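You operate a simulated robot arm through the tools that you are given. There is no shell and no other tool.

You are at the controls of a simulated robot arm. One attempt, no reset.

JOB
Fit the lower platen in the lower grip.
Fine: low pressure and grip open first; close the grip on it, then jog the stroke to -30 mm.

It is judged by the outcome, as a careful person would: the job done as asked, and still so three seconds after it is handed in. It fails if anything else is knocked over, pushed out of place, dropped, spilled or broken.

ROBOT AND FRAMES
A 7-joint arm with a two-finger parallel gripper, fixed in place. Base frame: the origin is at the foot of the arm, x ahead of it, y to its left, z up. Readings come in m, degrees, newtons and seconds.
With the tool pointing down near the work surface it reaches from about 0.1 to 0.44 m from the base axis. Its first joint turns from -166.0 to 166.0 degrees. Payload 3.43 kg.
Tool frame: the origin (TCP) lies between the finger pads and is the grasp point; the fingertips stand 0.034 m ahead of it; z points along the fingers, y is the line along which they close. Largest opening 0.128 m; finger width 0.024, thickness 0.012; the body of the gripper, 0.048 by 0.13 m, starts 0.096 m behind the TCP.
Orientation is that of the tool frame in the base frame, as a unit quaternion [x, y, z, w]. With the fingers straight down and closing along the base's y, the tool's x points along the base's -x, its y along +y and its z along -z.

CONTROLS
- The arm moves only by the tool step_arm. Its argument "motion" is a list of rows, each an object of numbers (a shift or turn left out is 0, a gripper value left out holds the last): "dx", "dy", "dz": the shift along the tool's x, y, z in units of 500 mm (1.0 is 500 mm); "ax", "ay", "az": the turn, a rotation vector about the tool's x, y, z in units of 90 degrees (1.0 is 90 degrees); "claw": the gripper command, from -1 (shut) to 1 (fully open), values between in proportion. In form: [{"dx": .., "dy": .., "dz": .., "ax": .., "ay": .., "az": .., "claw": ..}, ...]. A call has 1 to 20 rows; each row is the pose to reach, as a shift and turn from the pose commanded when the call began, along the tool's axes at that moment. A call with a number of a shift or a turn outside -1 to 1 is refused whole. Each row takes 0.2 s and may step no farther than 0.05 m and 8.6 degrees from the row before; otherwise, or with a gripper value out of range, the whole call is refused. Where a pose cannot be reached the arm comes as near as it can. A force on the tool above 50 N (or 10 N above the force at the start of the call, whichever is more), or a blocked arm, ends the call early, and 0.2 s more pass. The fingers move at their own pace (about 0.153 m/s each) and stop on an object; they squeeze with about 28 N. The grip force told is the motor's: it shows also when the fingers shut on nothing. Time passes only in rows, and 0.2 s behind the last, so rows that repeat a pose let the fingers close. The reply holds the time, the measured pose of the TCP, the force on the tool along the base axes, the opening and the grip force, in the units named above and with some noise, with the torque about the TCP (base axes, N m) and any sound that the robot's microphone picked up, and new pictures: "pictures" is both (left out), scene, wrist or none.
- Cameras (640 x 400 px; columns grow to the right, rows downward): "scene" is fixed at [0.0506, 0.6506, 1.4206]; the picture's right is [-0.47, -0.89, 0.00], its down [-0.37, 0.19, -0.91] and it looks along [0.80, -0.42, -0.42] (base axes); focal length 254 px, centre (320, 200). "wrist" rides on the gripper at [0.076, -0.011, -0.16] in the tool frame; the picture's right is [0.15, 0.99, 0.00], its down [-0.88, 0.13, -0.46] and it looks along [-0.45, 0.07, 0.89] (tool axes); focal length 234 px, centre (320, 200). There is no depth. A picture from a camera that has moved, and an enlarged one, comes with that camera's place and axes in the base frame and with its lens.
- zoom(camera, box): a new picture of the part [left, top, right, bottom] of that camera's present view, enlarged. It takes no simulated time.
- job_done(): hands the job in; it is judged then, once.

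Nothing tells you positions but the pictures and the camera data. Unless the task says otherwise, let go and move clear before handing in.

The tools are called after ">>>" by a JSON object that holds its "op" and its "data". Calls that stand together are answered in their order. step_arm: Moves the arm, as the interface text tells. Its arguments: {"type":"object","properties":{"motion":{"type":"array"},"pictures":{"type":"string","enum":["both","scene","wrist","none"]}},"required":["motion"]} The other tools are called the same way: zoom (camera, box) takes an enlarged picture of a part of a camera's view; job_done () hands the job in.

At the start:

```text
clock: 0.0
tcp_pos: [0.3807, 0.2758, 1.3581]
tool_rot: [0.0, 1.0, -0.001, 0.0]
contact_force: [0.1, 0.2, 0.5]
torque: [0.02, -0.01, -0.01]
opening: 0.1279
gripper_force: 0.2
```

scene: 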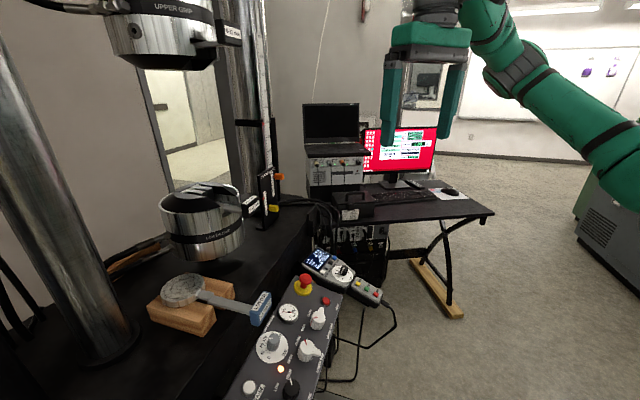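
wrist: 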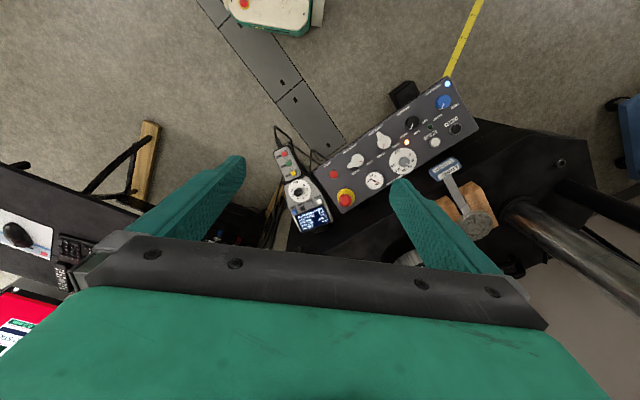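

I see a hydraulic test frame with upper and lower grips, a platen on a wooden block, a control panel, and a handset. I'll look closer at each before moving.

>>> {"op": "zoom", "data": {"camera": "scene", "box": [220, 240, 400, 400]}}

>>> {"op": "zoom", "data": {"camera": "scene", "box": [130, 160, 300, 350]}}

>>> {"op": "zoom", "data": {"camera": "scene", "box": [90, 0, 300, 230]}}

>>> {"op": "zoom", "data": {"camera": "wrist", "box": [270, 60, 510, 250]}}

>>> {"op": "zoom", "data": {"camera": "scene", "box": [290, 90, 480, 220]}}

```text
2.50 times, centred on (310, 320) of scene
camera zoom: at [0.0506, 0.6506, 1.4206], right [-0.47, -0.89, 0.0], down [-0.37, 0.19, -0.91], along [0.8, -0.42, -0.42], focal length 634 px, centre (345, -100)
```

zoom: 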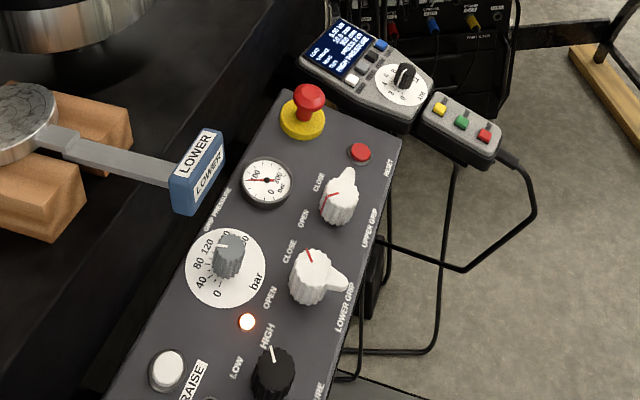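

```text
2.11 times, centred on (215, 255) of scene
camera zoom: at [0.0506, 0.6506, 1.4206], right [-0.47, -0.89, 0.0], down [-0.37, 0.19, -0.91], along [0.8, -0.42, -0.42], focal length 534 px, centre (541, 84)
```

zoom: 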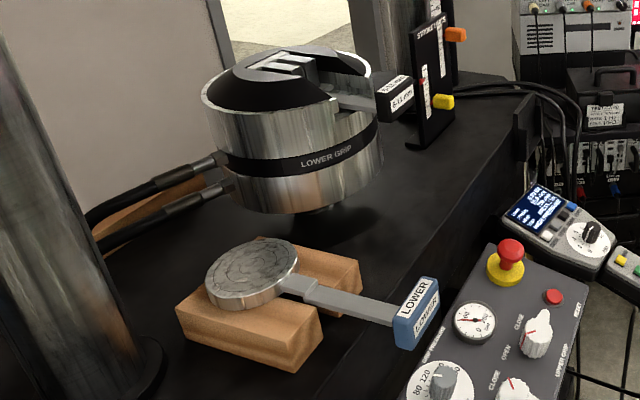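

```text
1.74 times, centred on (195, 115) of scene
camera zoom: at [0.0506, 0.6506, 1.4206], right [-0.47, -0.89, 0.0], down [-0.37, 0.19, -0.91], along [0.8, -0.42, -0.42], focal length 441 px, centre (537, 348)
```

zoom: 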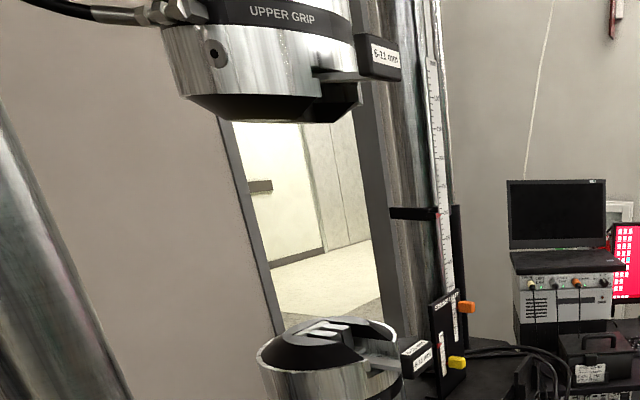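

```text
2.11 times, centred on (390, 155) of wrist
camera zoom: at [0.3069, 0.2662, 1.517], right [-0.15, 0.99, 0.0], down [0.88, 0.13, 0.46], along [0.45, 0.07, -0.89], focal length 493 px, centre (173, 295)
```

zoom: 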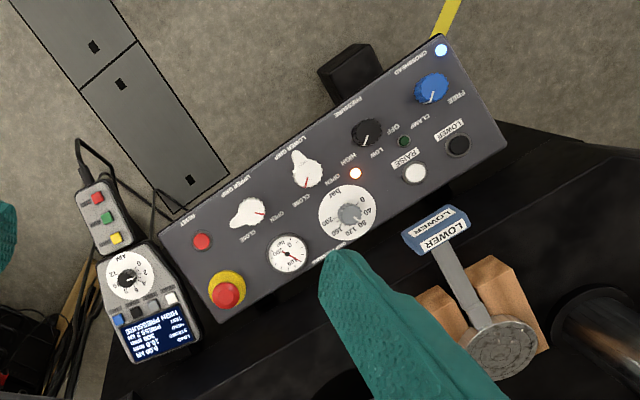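

```text
3.08 times, centred on (385, 155) of scene
camera zoom: at [0.0506, 0.6506, 1.4206], right [-0.47, -0.89, 0.0], down [-0.37, 0.19, -0.91], along [0.8, -0.42, -0.42], focal length 780 px, centre (120, 338)
```

zoom: 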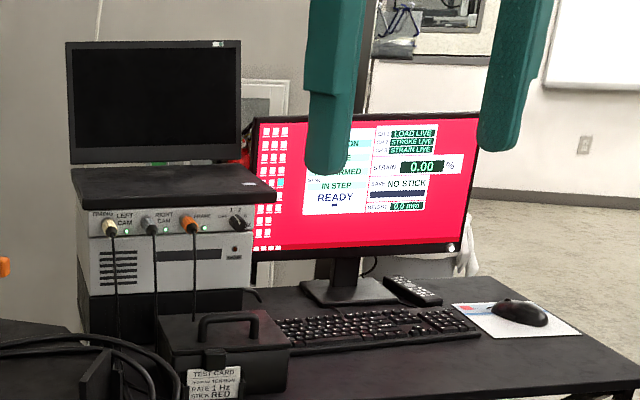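

The panel (E-stop near (0.62, 0.40, 0.86)) and the platen disc (near (0.58, 0.72, 1.00)) are in front-left of the arm. I'll move closer with the wrist camera to read the panel.

>>> {"op": "step_arm", "data": {"motion": [{"dy": 0.05, "dz": 0.05}, {"dy": 0.1, "dz": 0.1}, {"dy": 0.15, "dz": 0.15}, {"dy": 0.2, "dz": 0.2}, {"dy": 0.25, "dz": 0.25}, {"dy": 0.3, "dz": 0.3}, {"dy": 0.34, "dz": 0.35}, {"dy": 0.34, "dz": 0.4}]}}

```text
clock: 1.8
tcp_pos: [0.3795, 0.4461, 1.1562]
tool_rot: [0.0, 1.0, 0.001, 0.0]
contact_force: [-0.7, -0.1, 0.0]
torque: [0.03, -0.02, -0.01]
opening: 0.128
gripper_force: 0.1
camera wrist: at [0.3045, 0.4355, 1.3165], right [-0.15, 0.99, 0.0], down [0.88, 0.13, 0.46], along [0.45, 0.07, -0.89], focal length 234 px, centre (320, 200)
```

scene: 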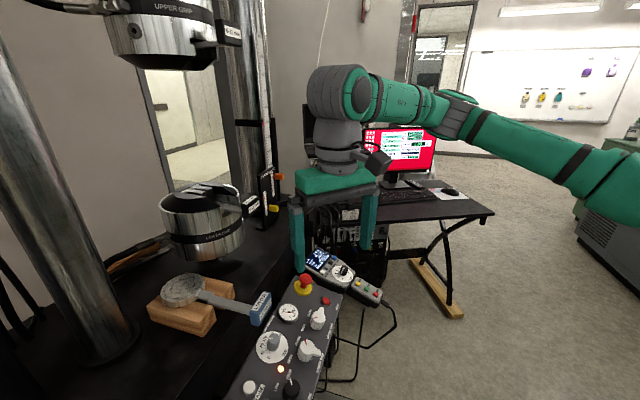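
wrist: 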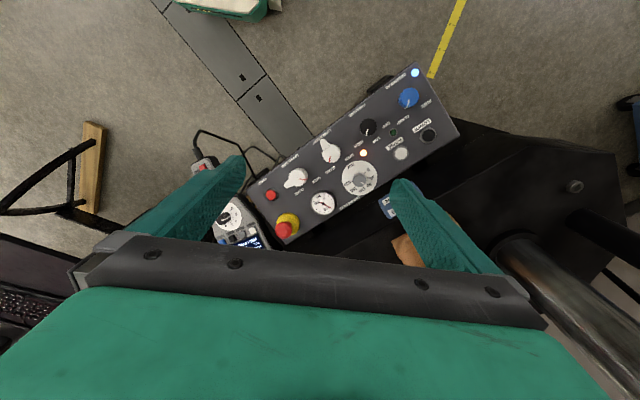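

>>> {"op": "zoom", "data": {"camera": "wrist", "box": [330, 60, 470, 200]}}

>>> {"op": "zoom", "data": {"camera": "wrist", "box": [190, 120, 390, 250]}}

>>> {"op": "zoom", "data": {"camera": "scene", "box": [290, 240, 400, 320]}}

>>> {"op": "zoom", "data": {"camera": "scene", "box": [220, 310, 340, 400]}}

>>> {"op": "zoom", "data": {"camera": "scene", "box": [140, 170, 300, 270]}}

```text
2.86 times, centred on (400, 130) of wrist
camera zoom: at [0.3045, 0.4355, 1.3165], right [-0.15, 0.99, 0.0], down [0.88, 0.13, 0.46], along [0.45, 0.07, -0.89], focal length 669 px, centre (91, 400)
```

zoom: 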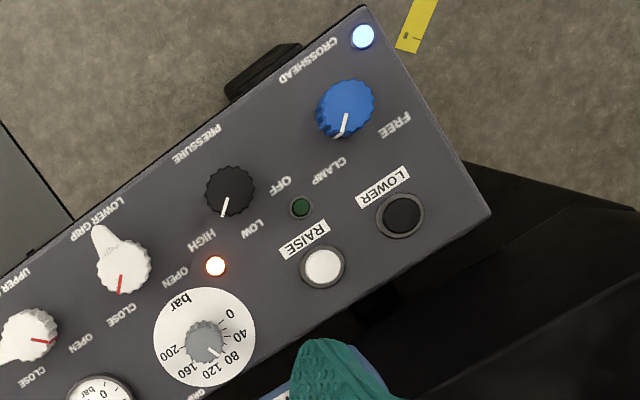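

```text
3.08 times, centred on (290, 185) of wrist
camera zoom: at [0.3045, 0.4355, 1.3165], right [-0.15, 0.99, 0.0], down [0.88, 0.13, 0.46], along [0.45, 0.07, -0.89], focal length 720 px, centre (412, 246)
```

zoom: 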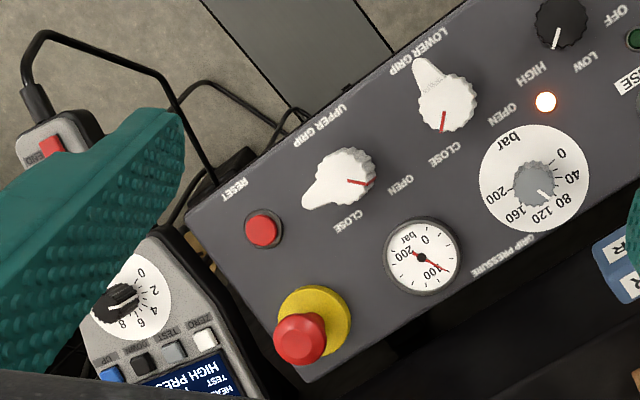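

```text
5.00 times, centred on (345, 280) of scene
camera zoom: at [0.0506, 0.6506, 1.4206], right [-0.47, -0.89, 0.0], down [-0.37, 0.19, -0.91], along [0.8, -0.42, -0.42], focal length 1268 px, centre (195, -200)
```

zoom: 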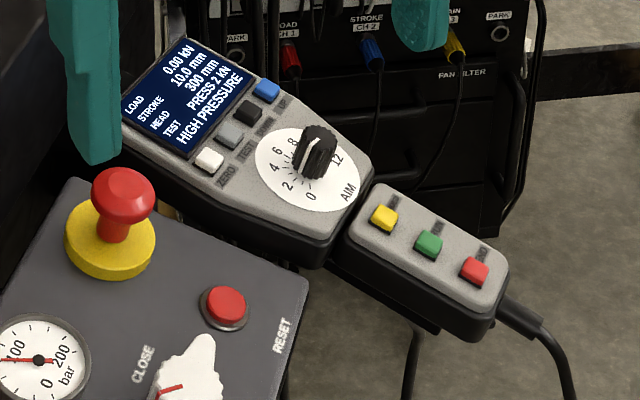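

```text
4.44 times, centred on (280, 355) of scene
camera zoom: at [0.0506, 0.6506, 1.4206], right [-0.47, -0.89, 0.0], down [-0.37, 0.19, -0.91], along [0.8, -0.42, -0.42], focal length 1127 px, centre (498, -489)
```

zoom: 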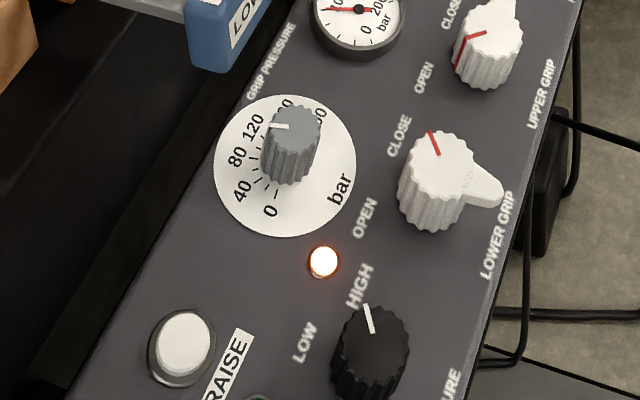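

```text
4.00 times, centred on (220, 220) of scene
camera zoom: at [0.0506, 0.6506, 1.4206], right [-0.47, -0.89, 0.0], down [-0.37, 0.19, -0.91], along [0.8, -0.42, -0.42], focal length 1014 px, centre (720, 120)
```

zoom: 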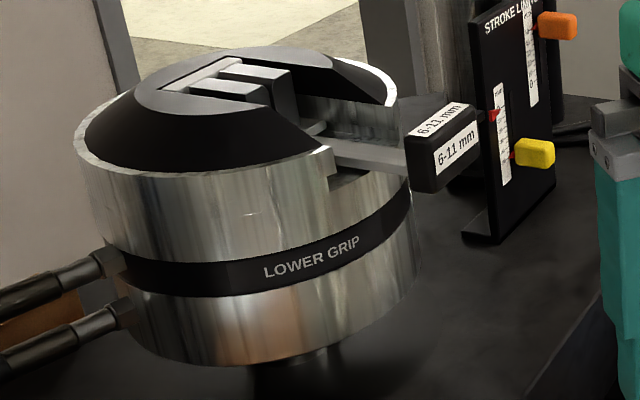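

I can now read the panel: PRESSURE is at HIGH, LOWER GRIP at CLOSE, UPPER GRIP at OPEN, stroke 10.0 mm. Next I'll tilt the tool forward to see the platen, the lower grip and the stroke limits stand.

>>> {"op": "step_arm", "data": {"motion": [{"dz": -0.04, "ay": -0.09}, {"dz": -0.08, "ay": -0.18}, {"dz": -0.12, "ay": -0.27}, {"dz": -0.16, "ay": -0.36}, {"dz": -0.2, "ay": -0.45}, {"dz": -0.22, "dy": 0.05, "ay": -0.5}]}}

```text
clock: 3.2
tcp_pos: [0.3858, 0.4715, 1.2517]
tool_rot: [0.002, 0.931, -0.003, 0.365]
contact_force: [-0.3, 0.5, -0.2]
torque: [0.0, -0.01, 0.03]
opening: 0.1281
gripper_force: 0.0
camera wrist: at [0.2223, 0.4616, 1.3174], right [-0.1, 0.99, -0.1], down [0.34, 0.13, 0.93], along [0.94, 0.06, -0.35], focal length 234 px, centre (320, 200)
```

scene: 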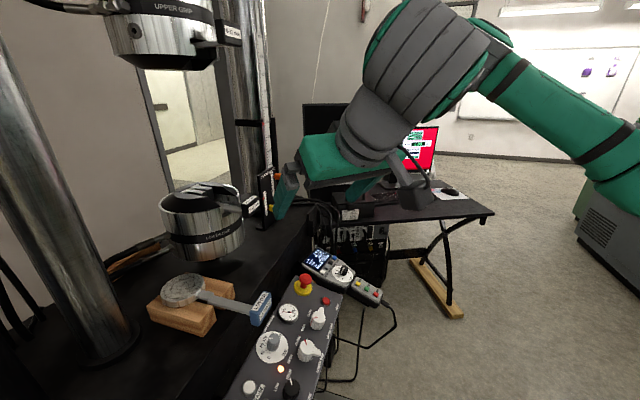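
wrist: 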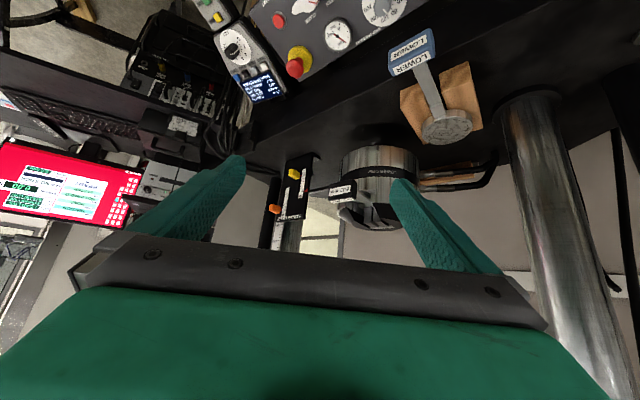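

>>> {"op": "zoom", "data": {"camera": "wrist", "box": [250, 130, 440, 250]}}

>>> {"op": "zoom", "data": {"camera": "wrist", "box": [360, 20, 510, 160]}}

>>> {"op": "zoom", "data": {"camera": "wrist", "box": [180, 0, 300, 110]}}

>>> {"op": "zoom", "data": {"camera": "wrist", "box": [0, 80, 200, 250]}}

```text
3.33 times, centred on (345, 190) of wrist
camera zoom: at [0.2223, 0.4616, 1.3174], right [-0.1, 0.99, -0.1], down [0.34, 0.13, 0.93], along [0.94, 0.06, -0.35], focal length 781 px, centre (237, 233)
```

zoom: 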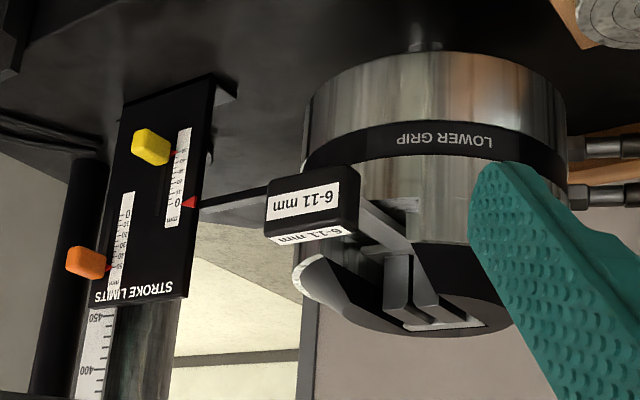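

```text
2.86 times, centred on (435, 90) of wrist
camera zoom: at [0.2223, 0.4616, 1.3174], right [-0.1, 0.99, -0.1], down [0.34, 0.13, 0.93], along [0.94, 0.06, -0.35], focal length 669 px, centre (-9, 514)
```

zoom: 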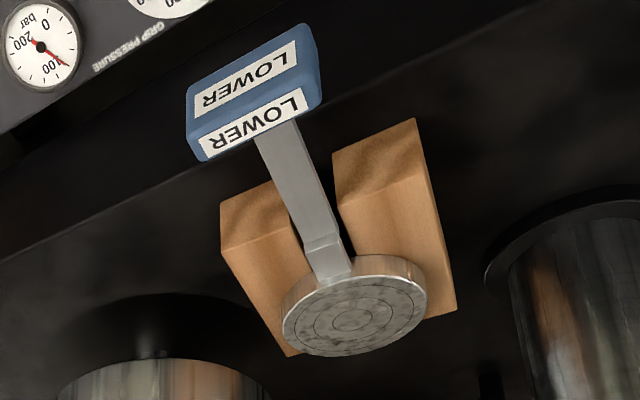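

```text
3.64 times, centred on (240, 55) of wrist
camera zoom: at [0.2223, 0.4616, 1.3174], right [-0.1, 0.99, -0.1], down [0.34, 0.13, 0.93], along [0.94, 0.06, -0.35], focal length 852 px, centre (611, 727)
```

zoom: 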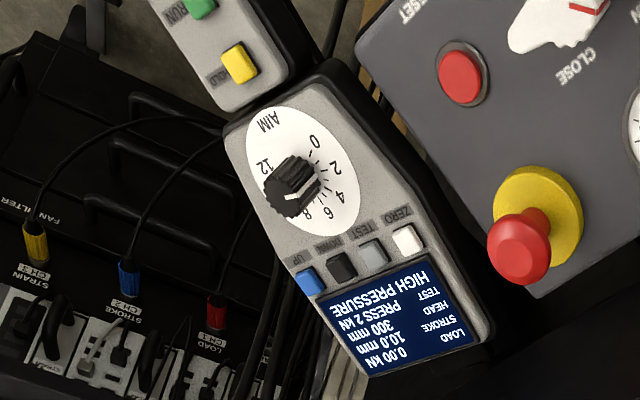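

```text
2.35 times, centred on (100, 165) of wrist
camera zoom: at [0.2223, 0.4616, 1.3174], right [-0.1, 0.99, -0.1], down [0.34, 0.13, 0.93], along [0.94, 0.06, -0.35], focal length 551 px, centre (838, 282)
```

zoom: 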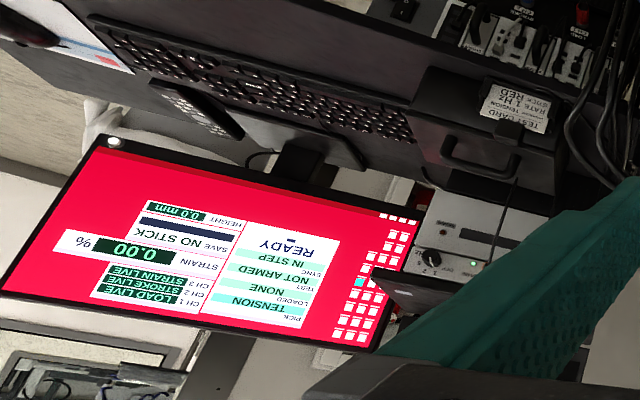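

>>> {"op": "zoom", "data": {"camera": "wrist", "box": [270, 150, 330, 225]}}

>>> {"op": "zoom", "data": {"camera": "wrist", "box": [335, 170, 400, 235]}}

>>> {"op": "zoom", "data": {"camera": "scene", "box": [250, 160, 300, 230]}}

>>> {"op": "zoom", "data": {"camera": "scene", "box": [140, 260, 280, 340]}}

```text
5.33 times, centred on (300, 188) of wrist
camera zoom: at [0.2223, 0.4616, 1.3174], right [-0.1, 0.99, -0.1], down [0.34, 0.13, 0.93], along [0.94, 0.06, -0.35], focal length 1249 px, centre (427, 267)
```

zoom: 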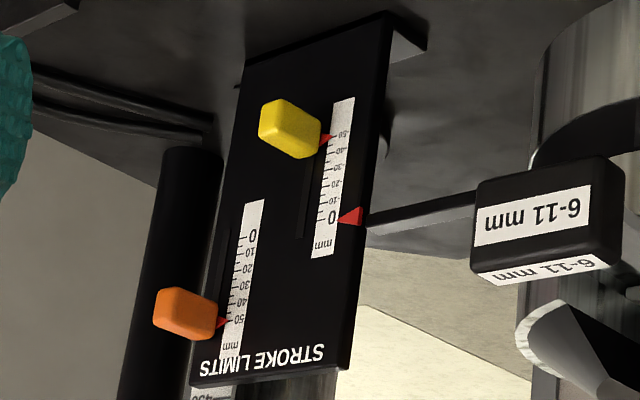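

```text
6.15 times, centred on (368, 202) of wrist
camera zoom: at [0.2223, 0.4616, 1.3174], right [-0.1, 0.99, -0.1], down [0.34, 0.13, 0.93], along [0.94, 0.06, -0.35], focal length 1441 px, centre (28, 185)
```

zoom: 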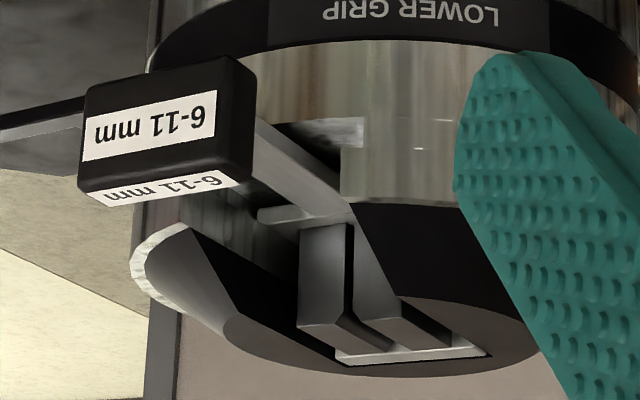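

```text
5.71 times, centred on (275, 195) of scene
camera zoom: at [0.0506, 0.6506, 1.4206], right [-0.47, -0.89, 0.0], down [-0.37, 0.19, -0.91], along [0.8, -0.42, -0.42], focal length 1449 px, centre (577, 229)
```

zoom: 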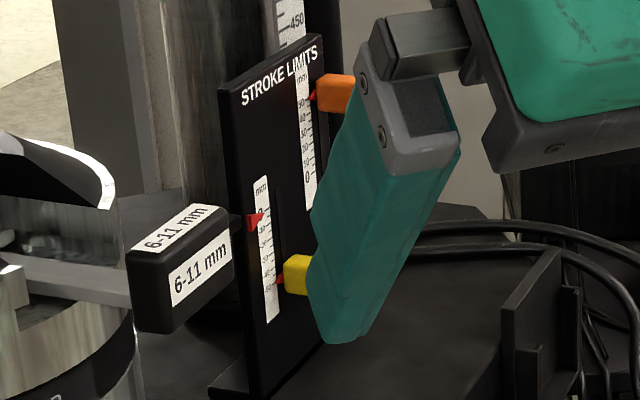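

```text
4.57 times, centred on (210, 300) of scene
camera zoom: at [0.0506, 0.6506, 1.4206], right [-0.47, -0.89, 0.0], down [-0.37, 0.19, -0.91], along [0.8, -0.42, -0.42], focal length 1159 px, centre (823, -257)
```

zoom: 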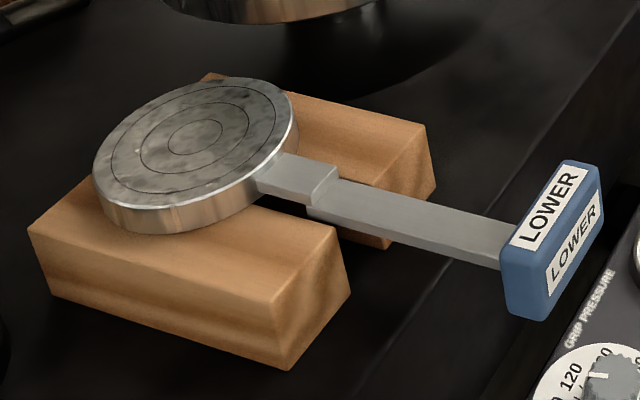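

The limits are at ±50 mm, so -30 is allowed. The lower grip has 6–11 mm jaws and the platen rests on two wood blocks, with its blue handle overhanging the panel at about (0.45, 0.58, 0.995). I'll go back to vertical above the PRESSURE knob (about (0.374, 0.55, 0.815)) and keep clear of the handle.

>>> {"op": "step_arm", "data": {"motion": [{"dx": 0.05, "dz": 0.03, "dy": 0.008, "ay": 0.08, "claw": 0.0}, {"dx": 0.1, "dz": 0.06, "dy": 0.016, "ay": 0.16}, {"dx": 0.15, "dz": 0.09, "dy": 0.024, "ay": 0.24}, {"dx": 0.2, "dz": 0.12, "dy": 0.032, "ay": 0.32}, {"dx": 0.25, "dz": 0.15, "dy": 0.04, "ay": 0.4}, {"dx": 0.3, "dz": 0.18, "dy": 0.046, "ay": 0.45}, {"dx": 0.35, "dz": 0.21, "dy": 0.052, "ay": 0.5}, {"dx": 0.38, "dz": 0.236, "dy": 0.058, "ay": 0.5}]}}

```text
clock: 5.0
tcp_pos: [0.3321, 0.5002, 1.0504]
tool_rot: [0.0, 1.0, 0.0, 0.0]
contact_force: [0.0, 0.2, 0.8]
torque: [0.0, -0.01, 0.03]
opening: 0.0639
gripper_force: 0.1
camera wrist: at [0.2571, 0.4892, 1.2101], right [-0.15, 0.99, 0.0], down [0.88, 0.13, 0.46], along [0.45, 0.07, -0.89], focal length 234 px, centre (320, 200)
```

scene: 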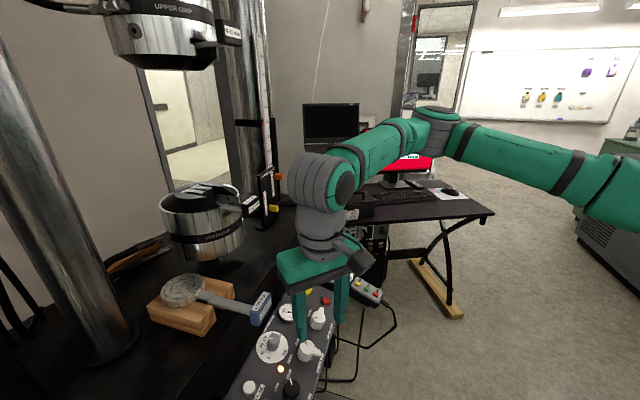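
wrist: 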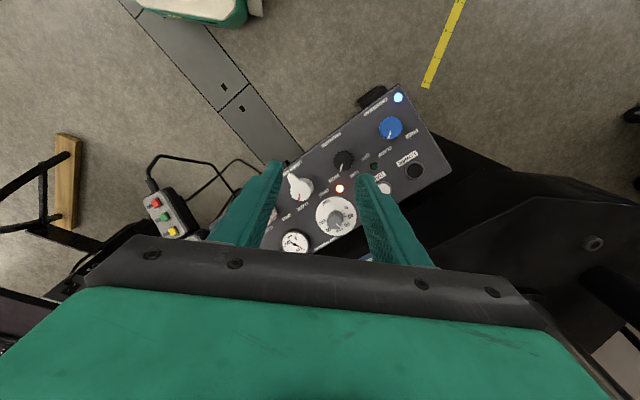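

>>> {"op": "zoom", "data": {"camera": "wrist", "box": [270, 80, 460, 200]}}

>>> {"op": "zoom", "data": {"camera": "scene", "box": [220, 320, 340, 400]}}

```text
3.33 times, centred on (365, 140) of wrist
camera zoom: at [0.2571, 0.4892, 1.2101], right [-0.15, 0.99, 0.0], down [0.88, 0.13, 0.46], along [0.45, 0.07, -0.89], focal length 781 px, centre (170, 400)
```

zoom: 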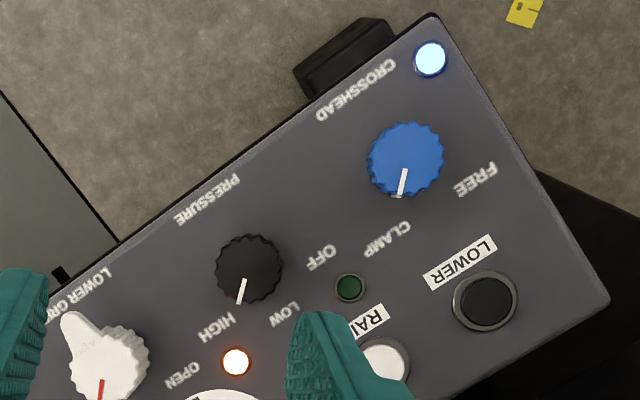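

```text
5.00 times, centred on (280, 360) of scene
camera zoom: at [0.0506, 0.6506, 1.4206], right [-0.47, -0.89, 0.0], down [-0.37, 0.19, -0.91], along [0.8, -0.42, -0.42], focal length 1268 px, centre (520, -600)
```

zoom: 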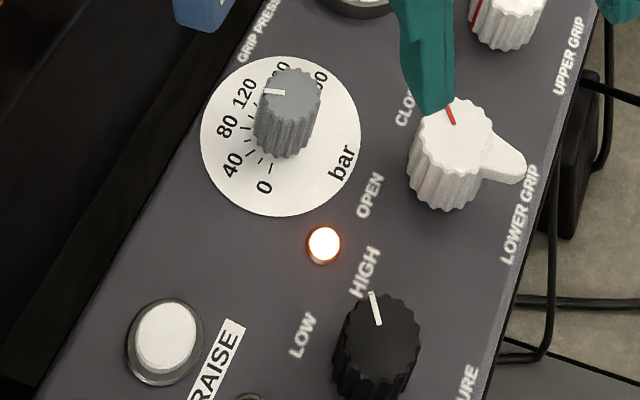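

The panel tilts about 15° towards the operator, and the PRESSURE knob top is near (0.375, 0.551, 0.805). I'll align the tool with the panel normal and hover over the knob.

>>> {"op": "step_arm", "data": {"motion": [{"dx": -0.01, "dy": 0.014, "dz": 0.06, "ax": -0.03, "ay": -0.03}, {"dx": -0.02, "dy": 0.028, "dz": 0.12, "ax": -0.06, "ay": -0.06}, {"dx": -0.03, "dy": 0.042, "dz": 0.18, "ax": -0.09, "ay": -0.09}, {"dx": -0.042, "dy": 0.0554, "dz": 0.2388, "ax": -0.1179, "ay": -0.1179}, {"dx": -0.042, "dy": 0.0554, "dz": 0.2388, "ax": -0.1179, "ay": -0.1179}]}}

```text
clock: 6.2
tcp_pos: [0.3535, 0.5277, 0.9318]
tool_rot: [0.0, 0.991, 0.093, 0.092]
contact_force: [0.4, -0.2, -0.6]
torque: [0.02, -0.01, 0.03]
opening: 0.0637
gripper_force: 0.0
camera wrist: at [0.2497, 0.489, 1.0698], right [-0.16, 0.97, 0.15], down [0.78, 0.03, 0.63], along [0.61, 0.22, -0.76], focal length 234 px, centre (320, 200)
```

scene: 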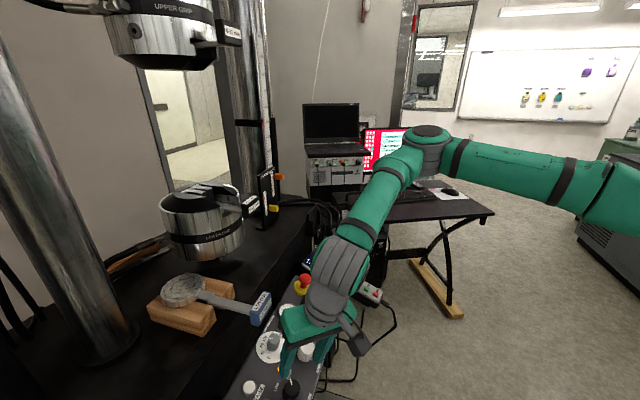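
wrist: 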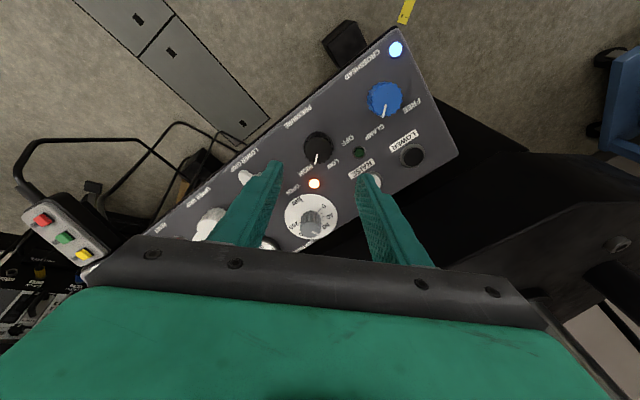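

The knob lies on the tool axis as predicted. I'll pre-rotate the fingers 15° and descend partway.

>>> {"op": "step_arm", "data": {"motion": [{"dz": 0.04, "az": -0.09}, {"dz": 0.09, "az": -0.167}, {"dz": 0.14, "az": -0.167}, {"dz": 0.16, "az": -0.167}, {"dz": 0.16, "az": -0.167}]}}

>>> {"op": "zoom", "data": {"camera": "wrist", "box": [220, 90, 420, 240]}}

>>> {"op": "zoom", "data": {"camera": "scene", "box": [220, 300, 350, 400]}}

```text
clock: 7.4
tcp_pos: [0.3651, 0.5438, 0.8535]
tool_rot: [-0.13, 0.983, 0.079, 0.104]
contact_force: [-0.6, 0.7, 0.3]
torque: [0.02, 0.0, 0.02]
opening: 0.064
gripper_force: 0.1
camera wrist: at [0.2689, 0.486, 0.9888], right [-0.41, 0.91, 0.1], down [0.71, 0.25, 0.65], along [0.57, 0.33, -0.75], focal length 234 px, centre (320, 200)
```

scene: 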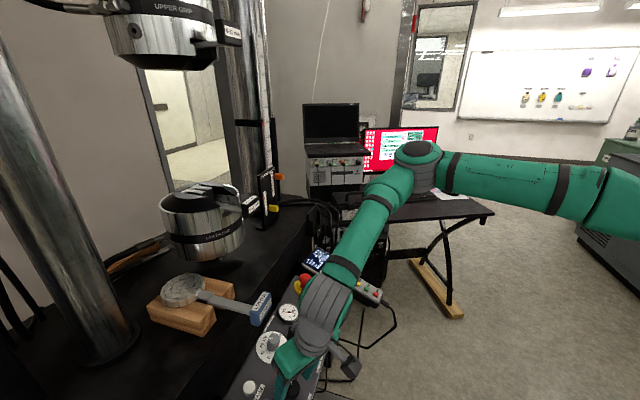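
wrist: 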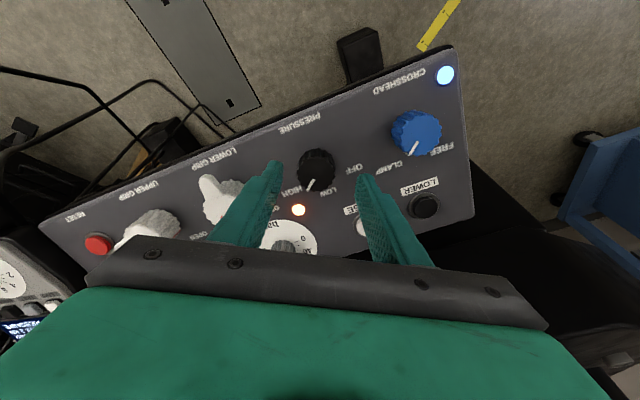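

```text
2.67 times, centred on (320, 165) of wrist
camera zoom: at [0.2689, 0.486, 0.9888], right [-0.41, 0.91, 0.1], down [0.71, 0.25, 0.65], along [0.57, 0.33, -0.75], focal length 624 px, centre (320, 293)
```

zoom: 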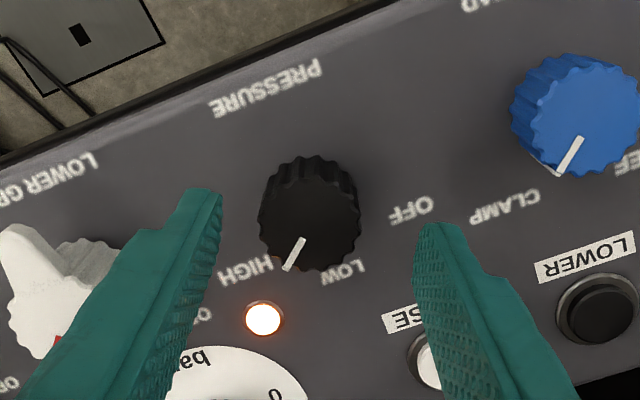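

```text
4.00 times, centred on (285, 350) of scene
camera zoom: at [0.0506, 0.6506, 1.4206], right [-0.47, -0.89, 0.0], down [-0.37, 0.19, -0.91], along [0.8, -0.42, -0.42], focal length 1014 px, centre (460, -400)
```

zoom: 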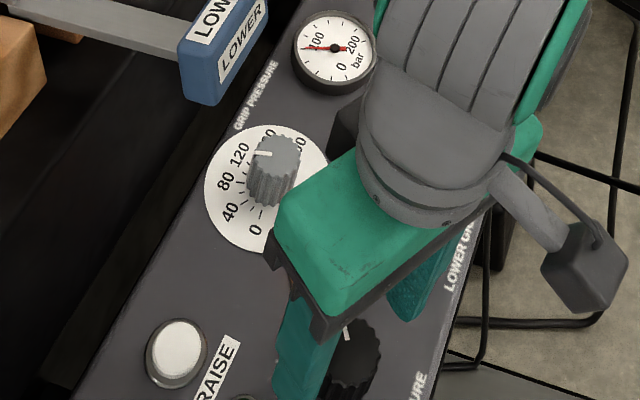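

Aligned within a few mm. I'll descend the last 30 mm (stopping on force) and close on the knob.

>>> {"op": "step_arm", "data": {"motion": [{"dz": 0.02, "dy": -0.005}, {"dz": 0.04, "dy": -0.005}, {"dz": 0.06, "dy": -0.005}, {"dz": 0.06, "dy": -0.005, "claw": -0.6}, {"dz": 0.06, "dy": -0.005, "claw": -1}, {"dz": 0.06, "dy": -0.005, "claw": -1}]}}

>>> {"op": "zoom", "data": {"camera": "wrist", "box": [220, 90, 420, 240]}}

```text
clock: 8.8
tcp_pos: [0.3749, 0.5465, 0.8239]
tool_rot: [-0.129, 0.983, 0.078, 0.104]
contact_force: [2.0, -18.3, -1.3]
torque: [0.14, -0.32, -0.02]
opening: 0.0357
gripper_force: 44.9
camera wrist: at [0.2767, 0.4891, 0.9593], right [-0.41, 0.91, 0.09], down [0.71, 0.25, 0.65], along [0.57, 0.33, -0.75], focal length 234 px, centre (320, 200)
```

scene: 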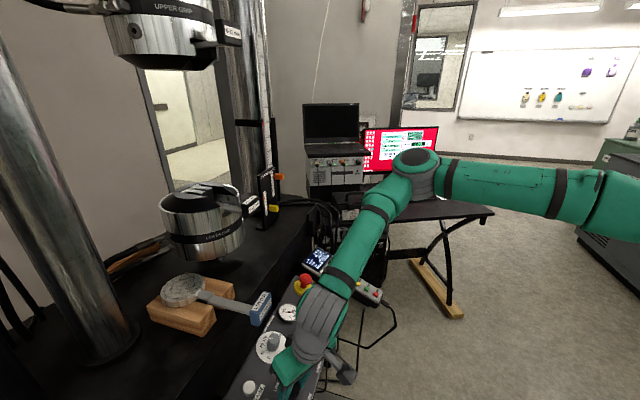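
wrist: 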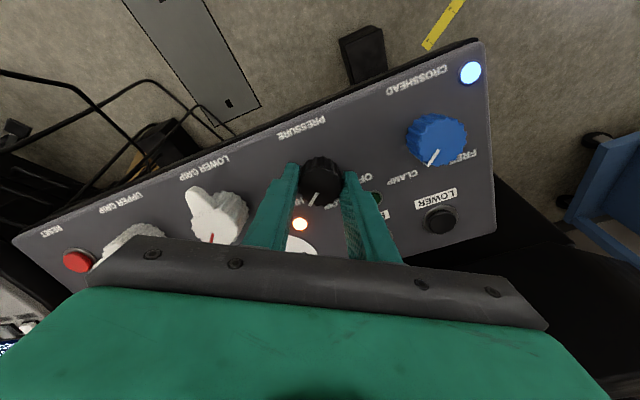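

```text
2.67 times, centred on (320, 165) of wrist
camera zoom: at [0.2767, 0.4891, 0.9593], right [-0.41, 0.91, 0.09], down [0.71, 0.25, 0.65], along [0.57, 0.33, -0.75], focal length 624 px, centre (320, 293)
```

zoom: 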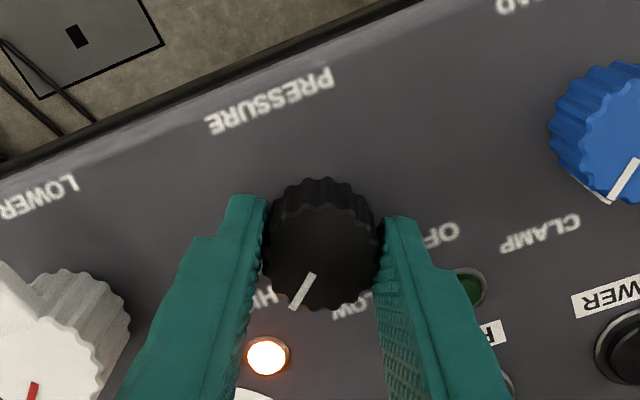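

The knob is gripped (36 mm wide). I'll turn it 60° counter-clockwise, from HIGH to LOW.

>>> {"op": "step_arm", "data": {"motion": [{"dz": 0, "az": -0.09}, {"az": -0.18}, {"az": -0.27}, {"az": -0.36}, {"az": -0.45}, {"az": -0.54}, {"az": -0.62}, {"az": -0.68}, {"az": -0.68}]}}

>>> {"op": "zoom", "data": {"camera": "scene", "box": [290, 240, 370, 300]}}

>>> {"op": "zoom", "data": {"camera": "wrist", "box": [220, 90, 420, 240]}}

```text
clock: 10.8
tcp_pos: [0.3733, 0.5469, 0.8254]
tool_rot: [-0.612, 0.78, 0.016, 0.131]
contact_force: [5.3, -2.4, -1.6]
torque: [0.52, -0.02, 0.1]
opening: 0.0354
gripper_force: 44.8
camera wrist: at [0.3392, 0.4429, 0.9623], right [-0.98, 0.11, -0.17], down [-0.02, 0.79, 0.62], along [0.2, 0.61, -0.77], focal length 234 px, centre (320, 200)
```

scene: 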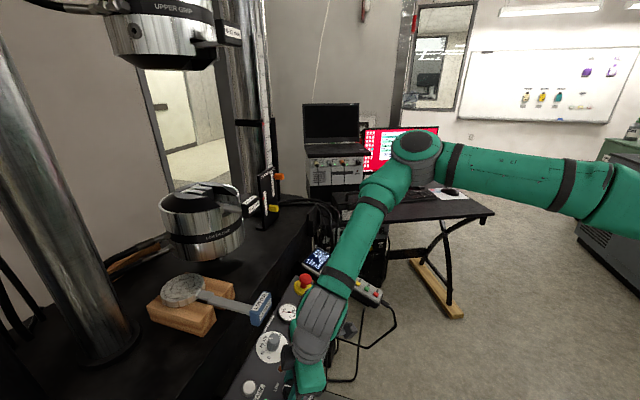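
wrist: 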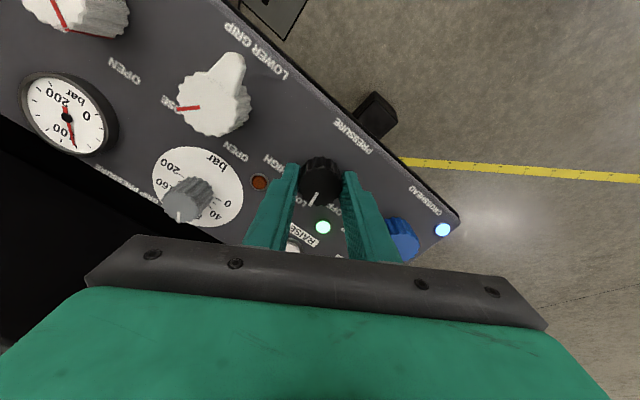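

```text
6.67 times, centred on (330, 270) of scene
camera zoom: at [0.0506, 0.6506, 1.4206], right [-0.47, -0.89, 0.0], down [-0.37, 0.19, -0.91], along [0.8, -0.42, -0.42], focal length 1690 px, centre (253, -267)
```

zoom: 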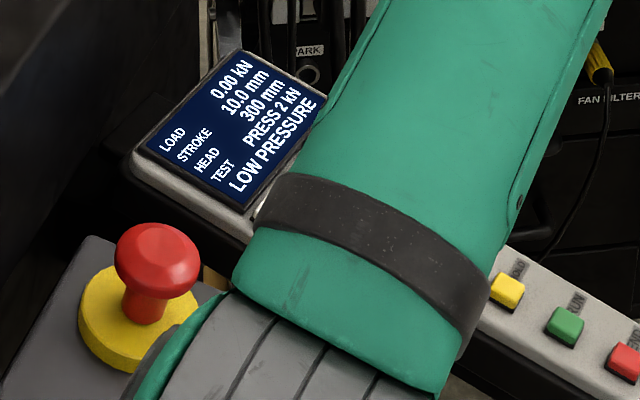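

```text
2.67 times, centred on (320, 165) of wrist
camera zoom: at [0.3392, 0.4429, 0.9623], right [-0.98, 0.11, -0.17], down [-0.02, 0.79, 0.62], along [0.2, 0.61, -0.77], focal length 624 px, centre (320, 293)
```

zoom: 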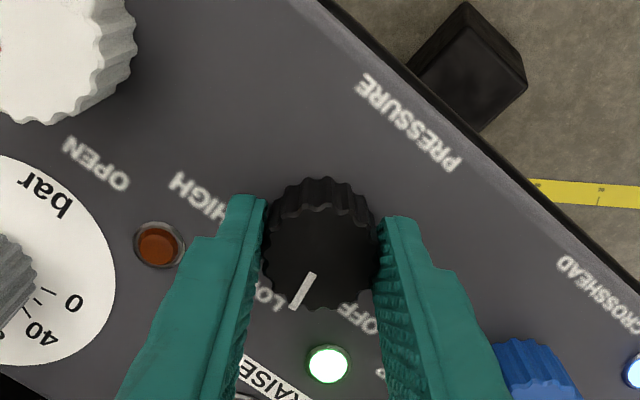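

Display reads LOW PRESSURE and the green lamp is on. I'll release, lift off, and test in the air whether the wrist can yaw further for the LOWER GRIP knob turn.

>>> {"op": "step_arm", "data": {"motion": [{"claw": 0.0}, {"claw": 0.0}, {"dz": -0.04}, {"dz": -0.1}, {"dz": -0.16}, {"dz": -0.2}, {"dz": -0.2, "az": -0.09}, {"dz": -0.2, "az": -0.18}, {"dz": -0.2, "az": -0.27}, {"dz": -0.2, "az": -0.36}, {"dz": -0.2, "az": -0.45}, {"dz": -0.2, "az": -0.45}]}}

>>> {"op": "zoom", "data": {"camera": "wrist", "box": [60, 0, 420, 240]}}

```text
clock: 13.4
tcp_pos: [0.3542, 0.5281, 0.9213]
tool_rot: [0.844, -0.519, 0.031, -0.127]
contact_force: [0.1, 0.0, 0.3]
torque: [0.01, -0.02, -0.03]
opening: 0.0641
gripper_force: 0.0
camera wrist: at [0.371, 0.4367, 1.0714], right [-0.79, -0.55, -0.26], down [-0.6, 0.64, 0.48], along [-0.1, 0.53, -0.84], focal length 234 px, centre (320, 200)
```

scene: 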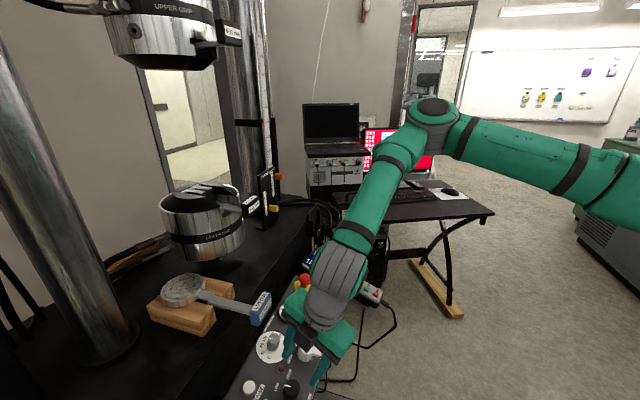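
wrist: 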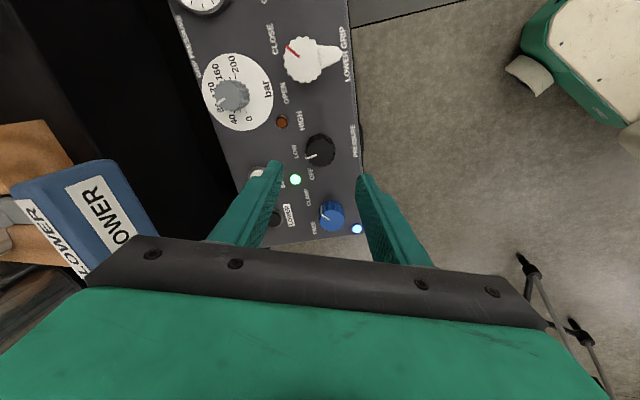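

```text
1.67 times, centred on (240, 120) of wrist
camera zoom: at [0.371, 0.4367, 1.0714], right [-0.79, -0.55, -0.26], down [-0.6, 0.64, 0.48], along [-0.1, 0.53, -0.84], focal length 390 px, centre (453, 333)
```

zoom: 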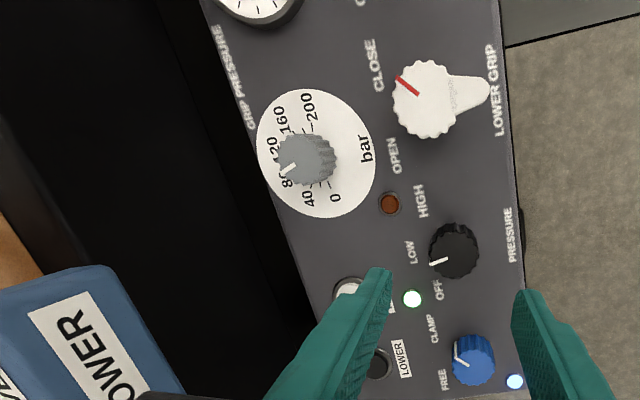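

Yaw range is fine (about 206° reached). I'll swing back 90° and hover over the LOWER GRIP knob at about (0.445, 0.4825), with fingers on either side of its tail.

>>> {"op": "step_arm", "data": {"motion": [{"az": 0.09, "claw": 0.17}, {"az": 0.18}, {"dx": 0.02, "dy": -0.008, "dz": 0.004, "az": 0.27}, {"dx": 0.045, "dy": -0.016, "dz": 0.008, "az": 0.36}, {"dx": 0.07, "dy": -0.025, "dz": 0.012, "az": 0.45}, {"dx": 0.095, "dy": -0.034, "dz": 0.017, "az": 0.54}, {"dx": 0.12, "dy": -0.043, "dz": 0.022, "az": 0.63}, {"dx": 0.14, "dy": -0.05, "dz": 0.027, "az": 0.72}, {"dx": 0.16, "dy": -0.057, "dz": 0.031, "az": 0.81}, {"dx": 0.17, "dy": -0.062, "dz": 0.035, "az": 0.9}, {"dx": 0.181, "dy": -0.0654, "dz": 0.035, "az": 0.98}, {"dx": 0.181, "dy": -0.0654, "dz": 0.035, "az": 1.0}, {"dx": 0.181, "dy": -0.0654, "dz": 0.035, "az": 1.0}]}}

>>> {"op": "zoom", "data": {"camera": "wrist", "box": [220, 90, 420, 240]}}

```text
clock: 16.2
tcp_pos: [0.4289, 0.4653, 0.903]
tool_rot: [-0.228, 0.965, 0.068, 0.111]
contact_force: [0.4, 0.5, 0.4]
torque: [-0.02, 0.0, -0.01]
opening: 0.0748
gripper_force: 0.1
camera wrist: at [0.3385, 0.3939, 1.0379], right [-0.58, 0.81, 0.04], down [0.62, 0.41, 0.67], along [0.53, 0.41, -0.74], focal length 234 px, centre (320, 200)
```

scene: 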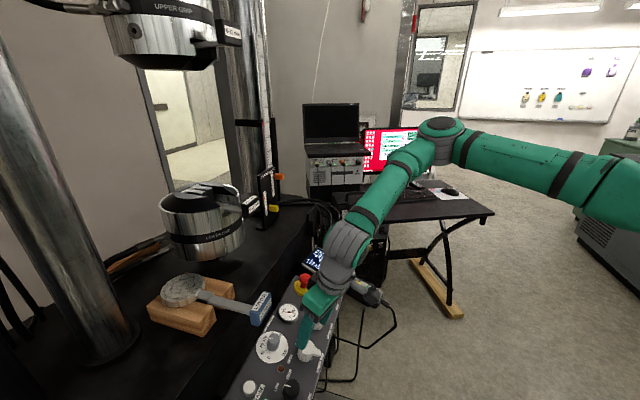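
wrist: 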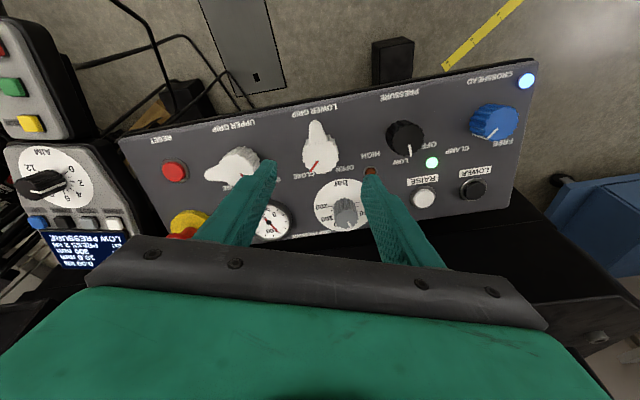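

```text
2.67 times, centred on (320, 165) of wrist
camera zoom: at [0.3385, 0.3939, 1.0379], right [-0.58, 0.81, 0.04], down [0.62, 0.41, 0.67], along [0.53, 0.41, -0.74], focal length 624 px, centre (320, 293)
```

zoom: 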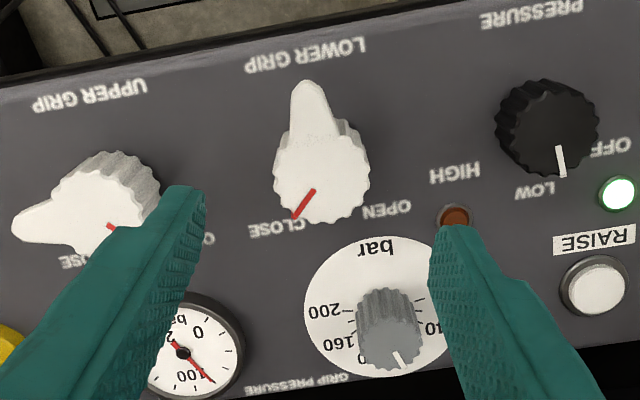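

Well centred. Descending and gripping the LOWER GRIP knob.

>>> {"op": "step_arm", "data": {"motion": [{"dz": 0.05}, {"dz": 0.1}, {"dz": 0.13}, {"dz": 0.155}, {"dz": 0.155, "claw": -0.4}, {"dz": 0.155, "claw": -1}, {"dz": 0.155, "claw": -1}]}}

>>> {"op": "zoom", "data": {"camera": "wrist", "box": [220, 90, 420, 240]}}

```text
clock: 17.8
tcp_pos: [0.4434, 0.48, 0.8298]
tool_rot: [-0.229, 0.965, 0.068, 0.112]
contact_force: [2.5, -6.1, -3.0]
torque: [0.75, -0.44, 0.13]
opening: 0.0395
gripper_force: 44.9
camera wrist: at [0.3539, 0.4089, 0.9633], right [-0.58, 0.81, 0.04], down [0.62, 0.41, 0.67], along [0.53, 0.41, -0.74], focal length 234 px, centre (320, 200)
```

scene: 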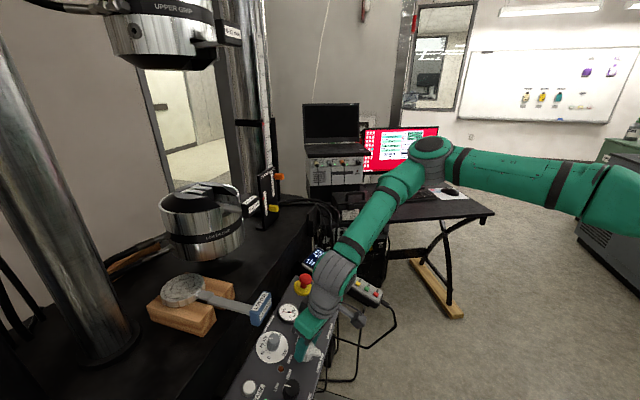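
wrist: 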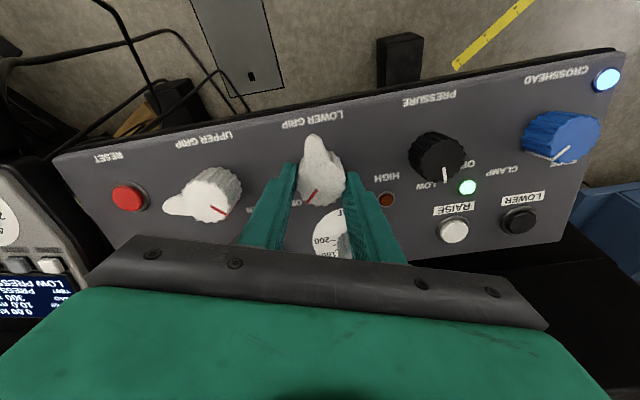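

```text
2.67 times, centred on (320, 165) of wrist
camera zoom: at [0.3539, 0.4089, 0.9633], right [-0.58, 0.81, 0.04], down [0.62, 0.41, 0.67], along [0.53, 0.41, -0.74], focal length 624 px, centre (320, 293)
```

zoom: 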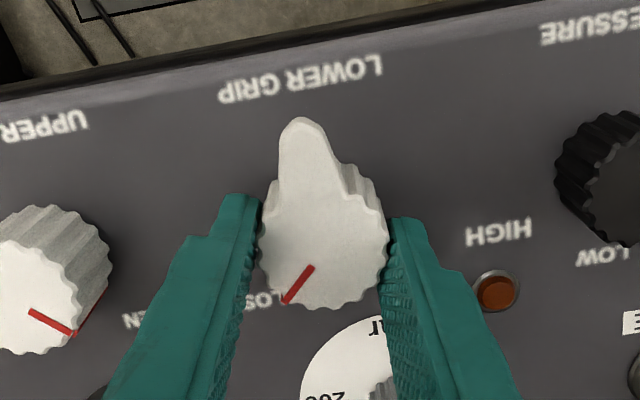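

Gripped. Turning 90° counter-clockwise from CLOSE to OPEN.

>>> {"op": "step_arm", "data": {"motion": [{"az": -0.09}, {"az": -0.18}, {"az": -0.27}, {"az": -0.36}, {"az": -0.45}, {"az": -0.54}, {"az": -0.63}, {"az": -0.72}, {"az": -0.81}, {"az": -0.9}, {"az": -0.98}, {"az": -1.0}]}}

>>> {"op": "zoom", "data": {"camera": "wrist", "box": [220, 90, 420, 240]}}

>>> {"op": "zoom", "data": {"camera": "scene", "box": [140, 170, 300, 270]}}

```text
clock: 20.4
tcp_pos: [0.4383, 0.4811, 0.8296]
tool_rot: [0.845, -0.518, 0.028, -0.127]
contact_force: [-37.6, 14.7, -5.5]
torque: [0.15, 0.0, -0.04]
opening: 0.0394
gripper_force: 44.7
camera wrist: at [0.4551, 0.3894, 0.9794], right [-0.79, -0.56, -0.25], down [-0.6, 0.64, 0.48], along [-0.11, 0.53, -0.84], focal length 234 px, centre (320, 200)
```

scene: 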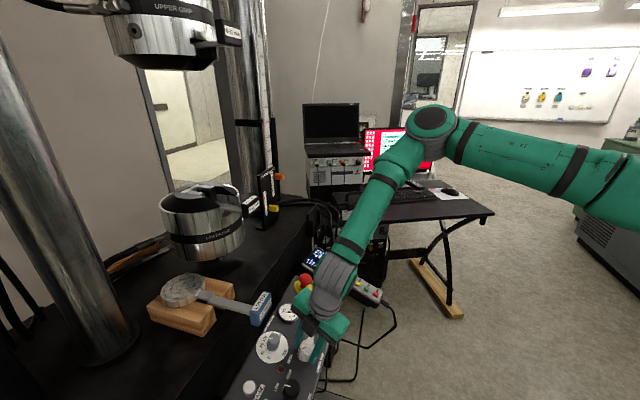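
wrist: 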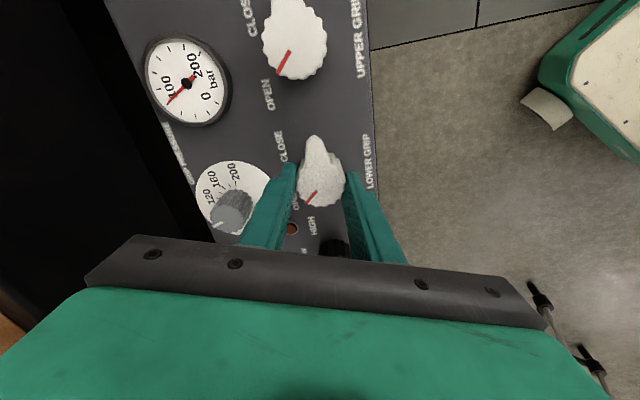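

```text
2.67 times, centred on (320, 165) of wrist
camera zoom: at [0.4551, 0.3894, 0.9794], right [-0.79, -0.56, -0.25], down [-0.6, 0.64, 0.48], along [-0.11, 0.53, -0.84], focal length 624 px, centre (320, 293)
```

zoom: 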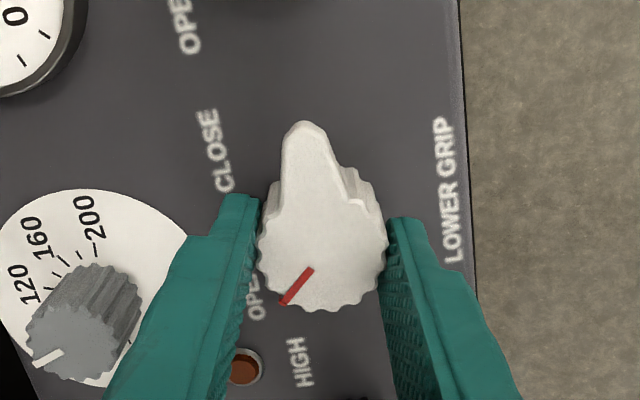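

```text
4.00 times, centred on (220, 220) of scene
camera zoom: at [0.0506, 0.6506, 1.4206], right [-0.47, -0.89, 0.0], down [-0.37, 0.19, -0.91], along [0.8, -0.42, -0.42], focal length 1014 px, centre (720, 120)
```

zoom: 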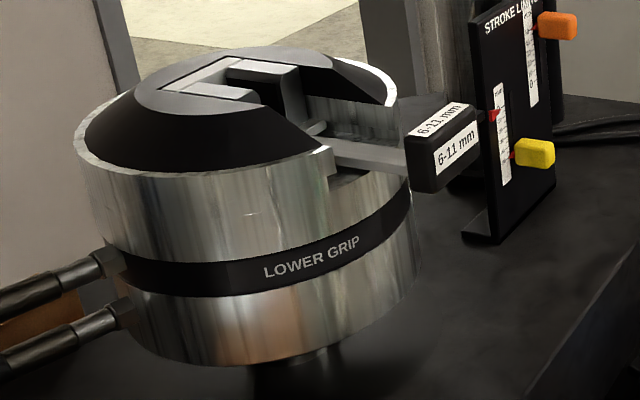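

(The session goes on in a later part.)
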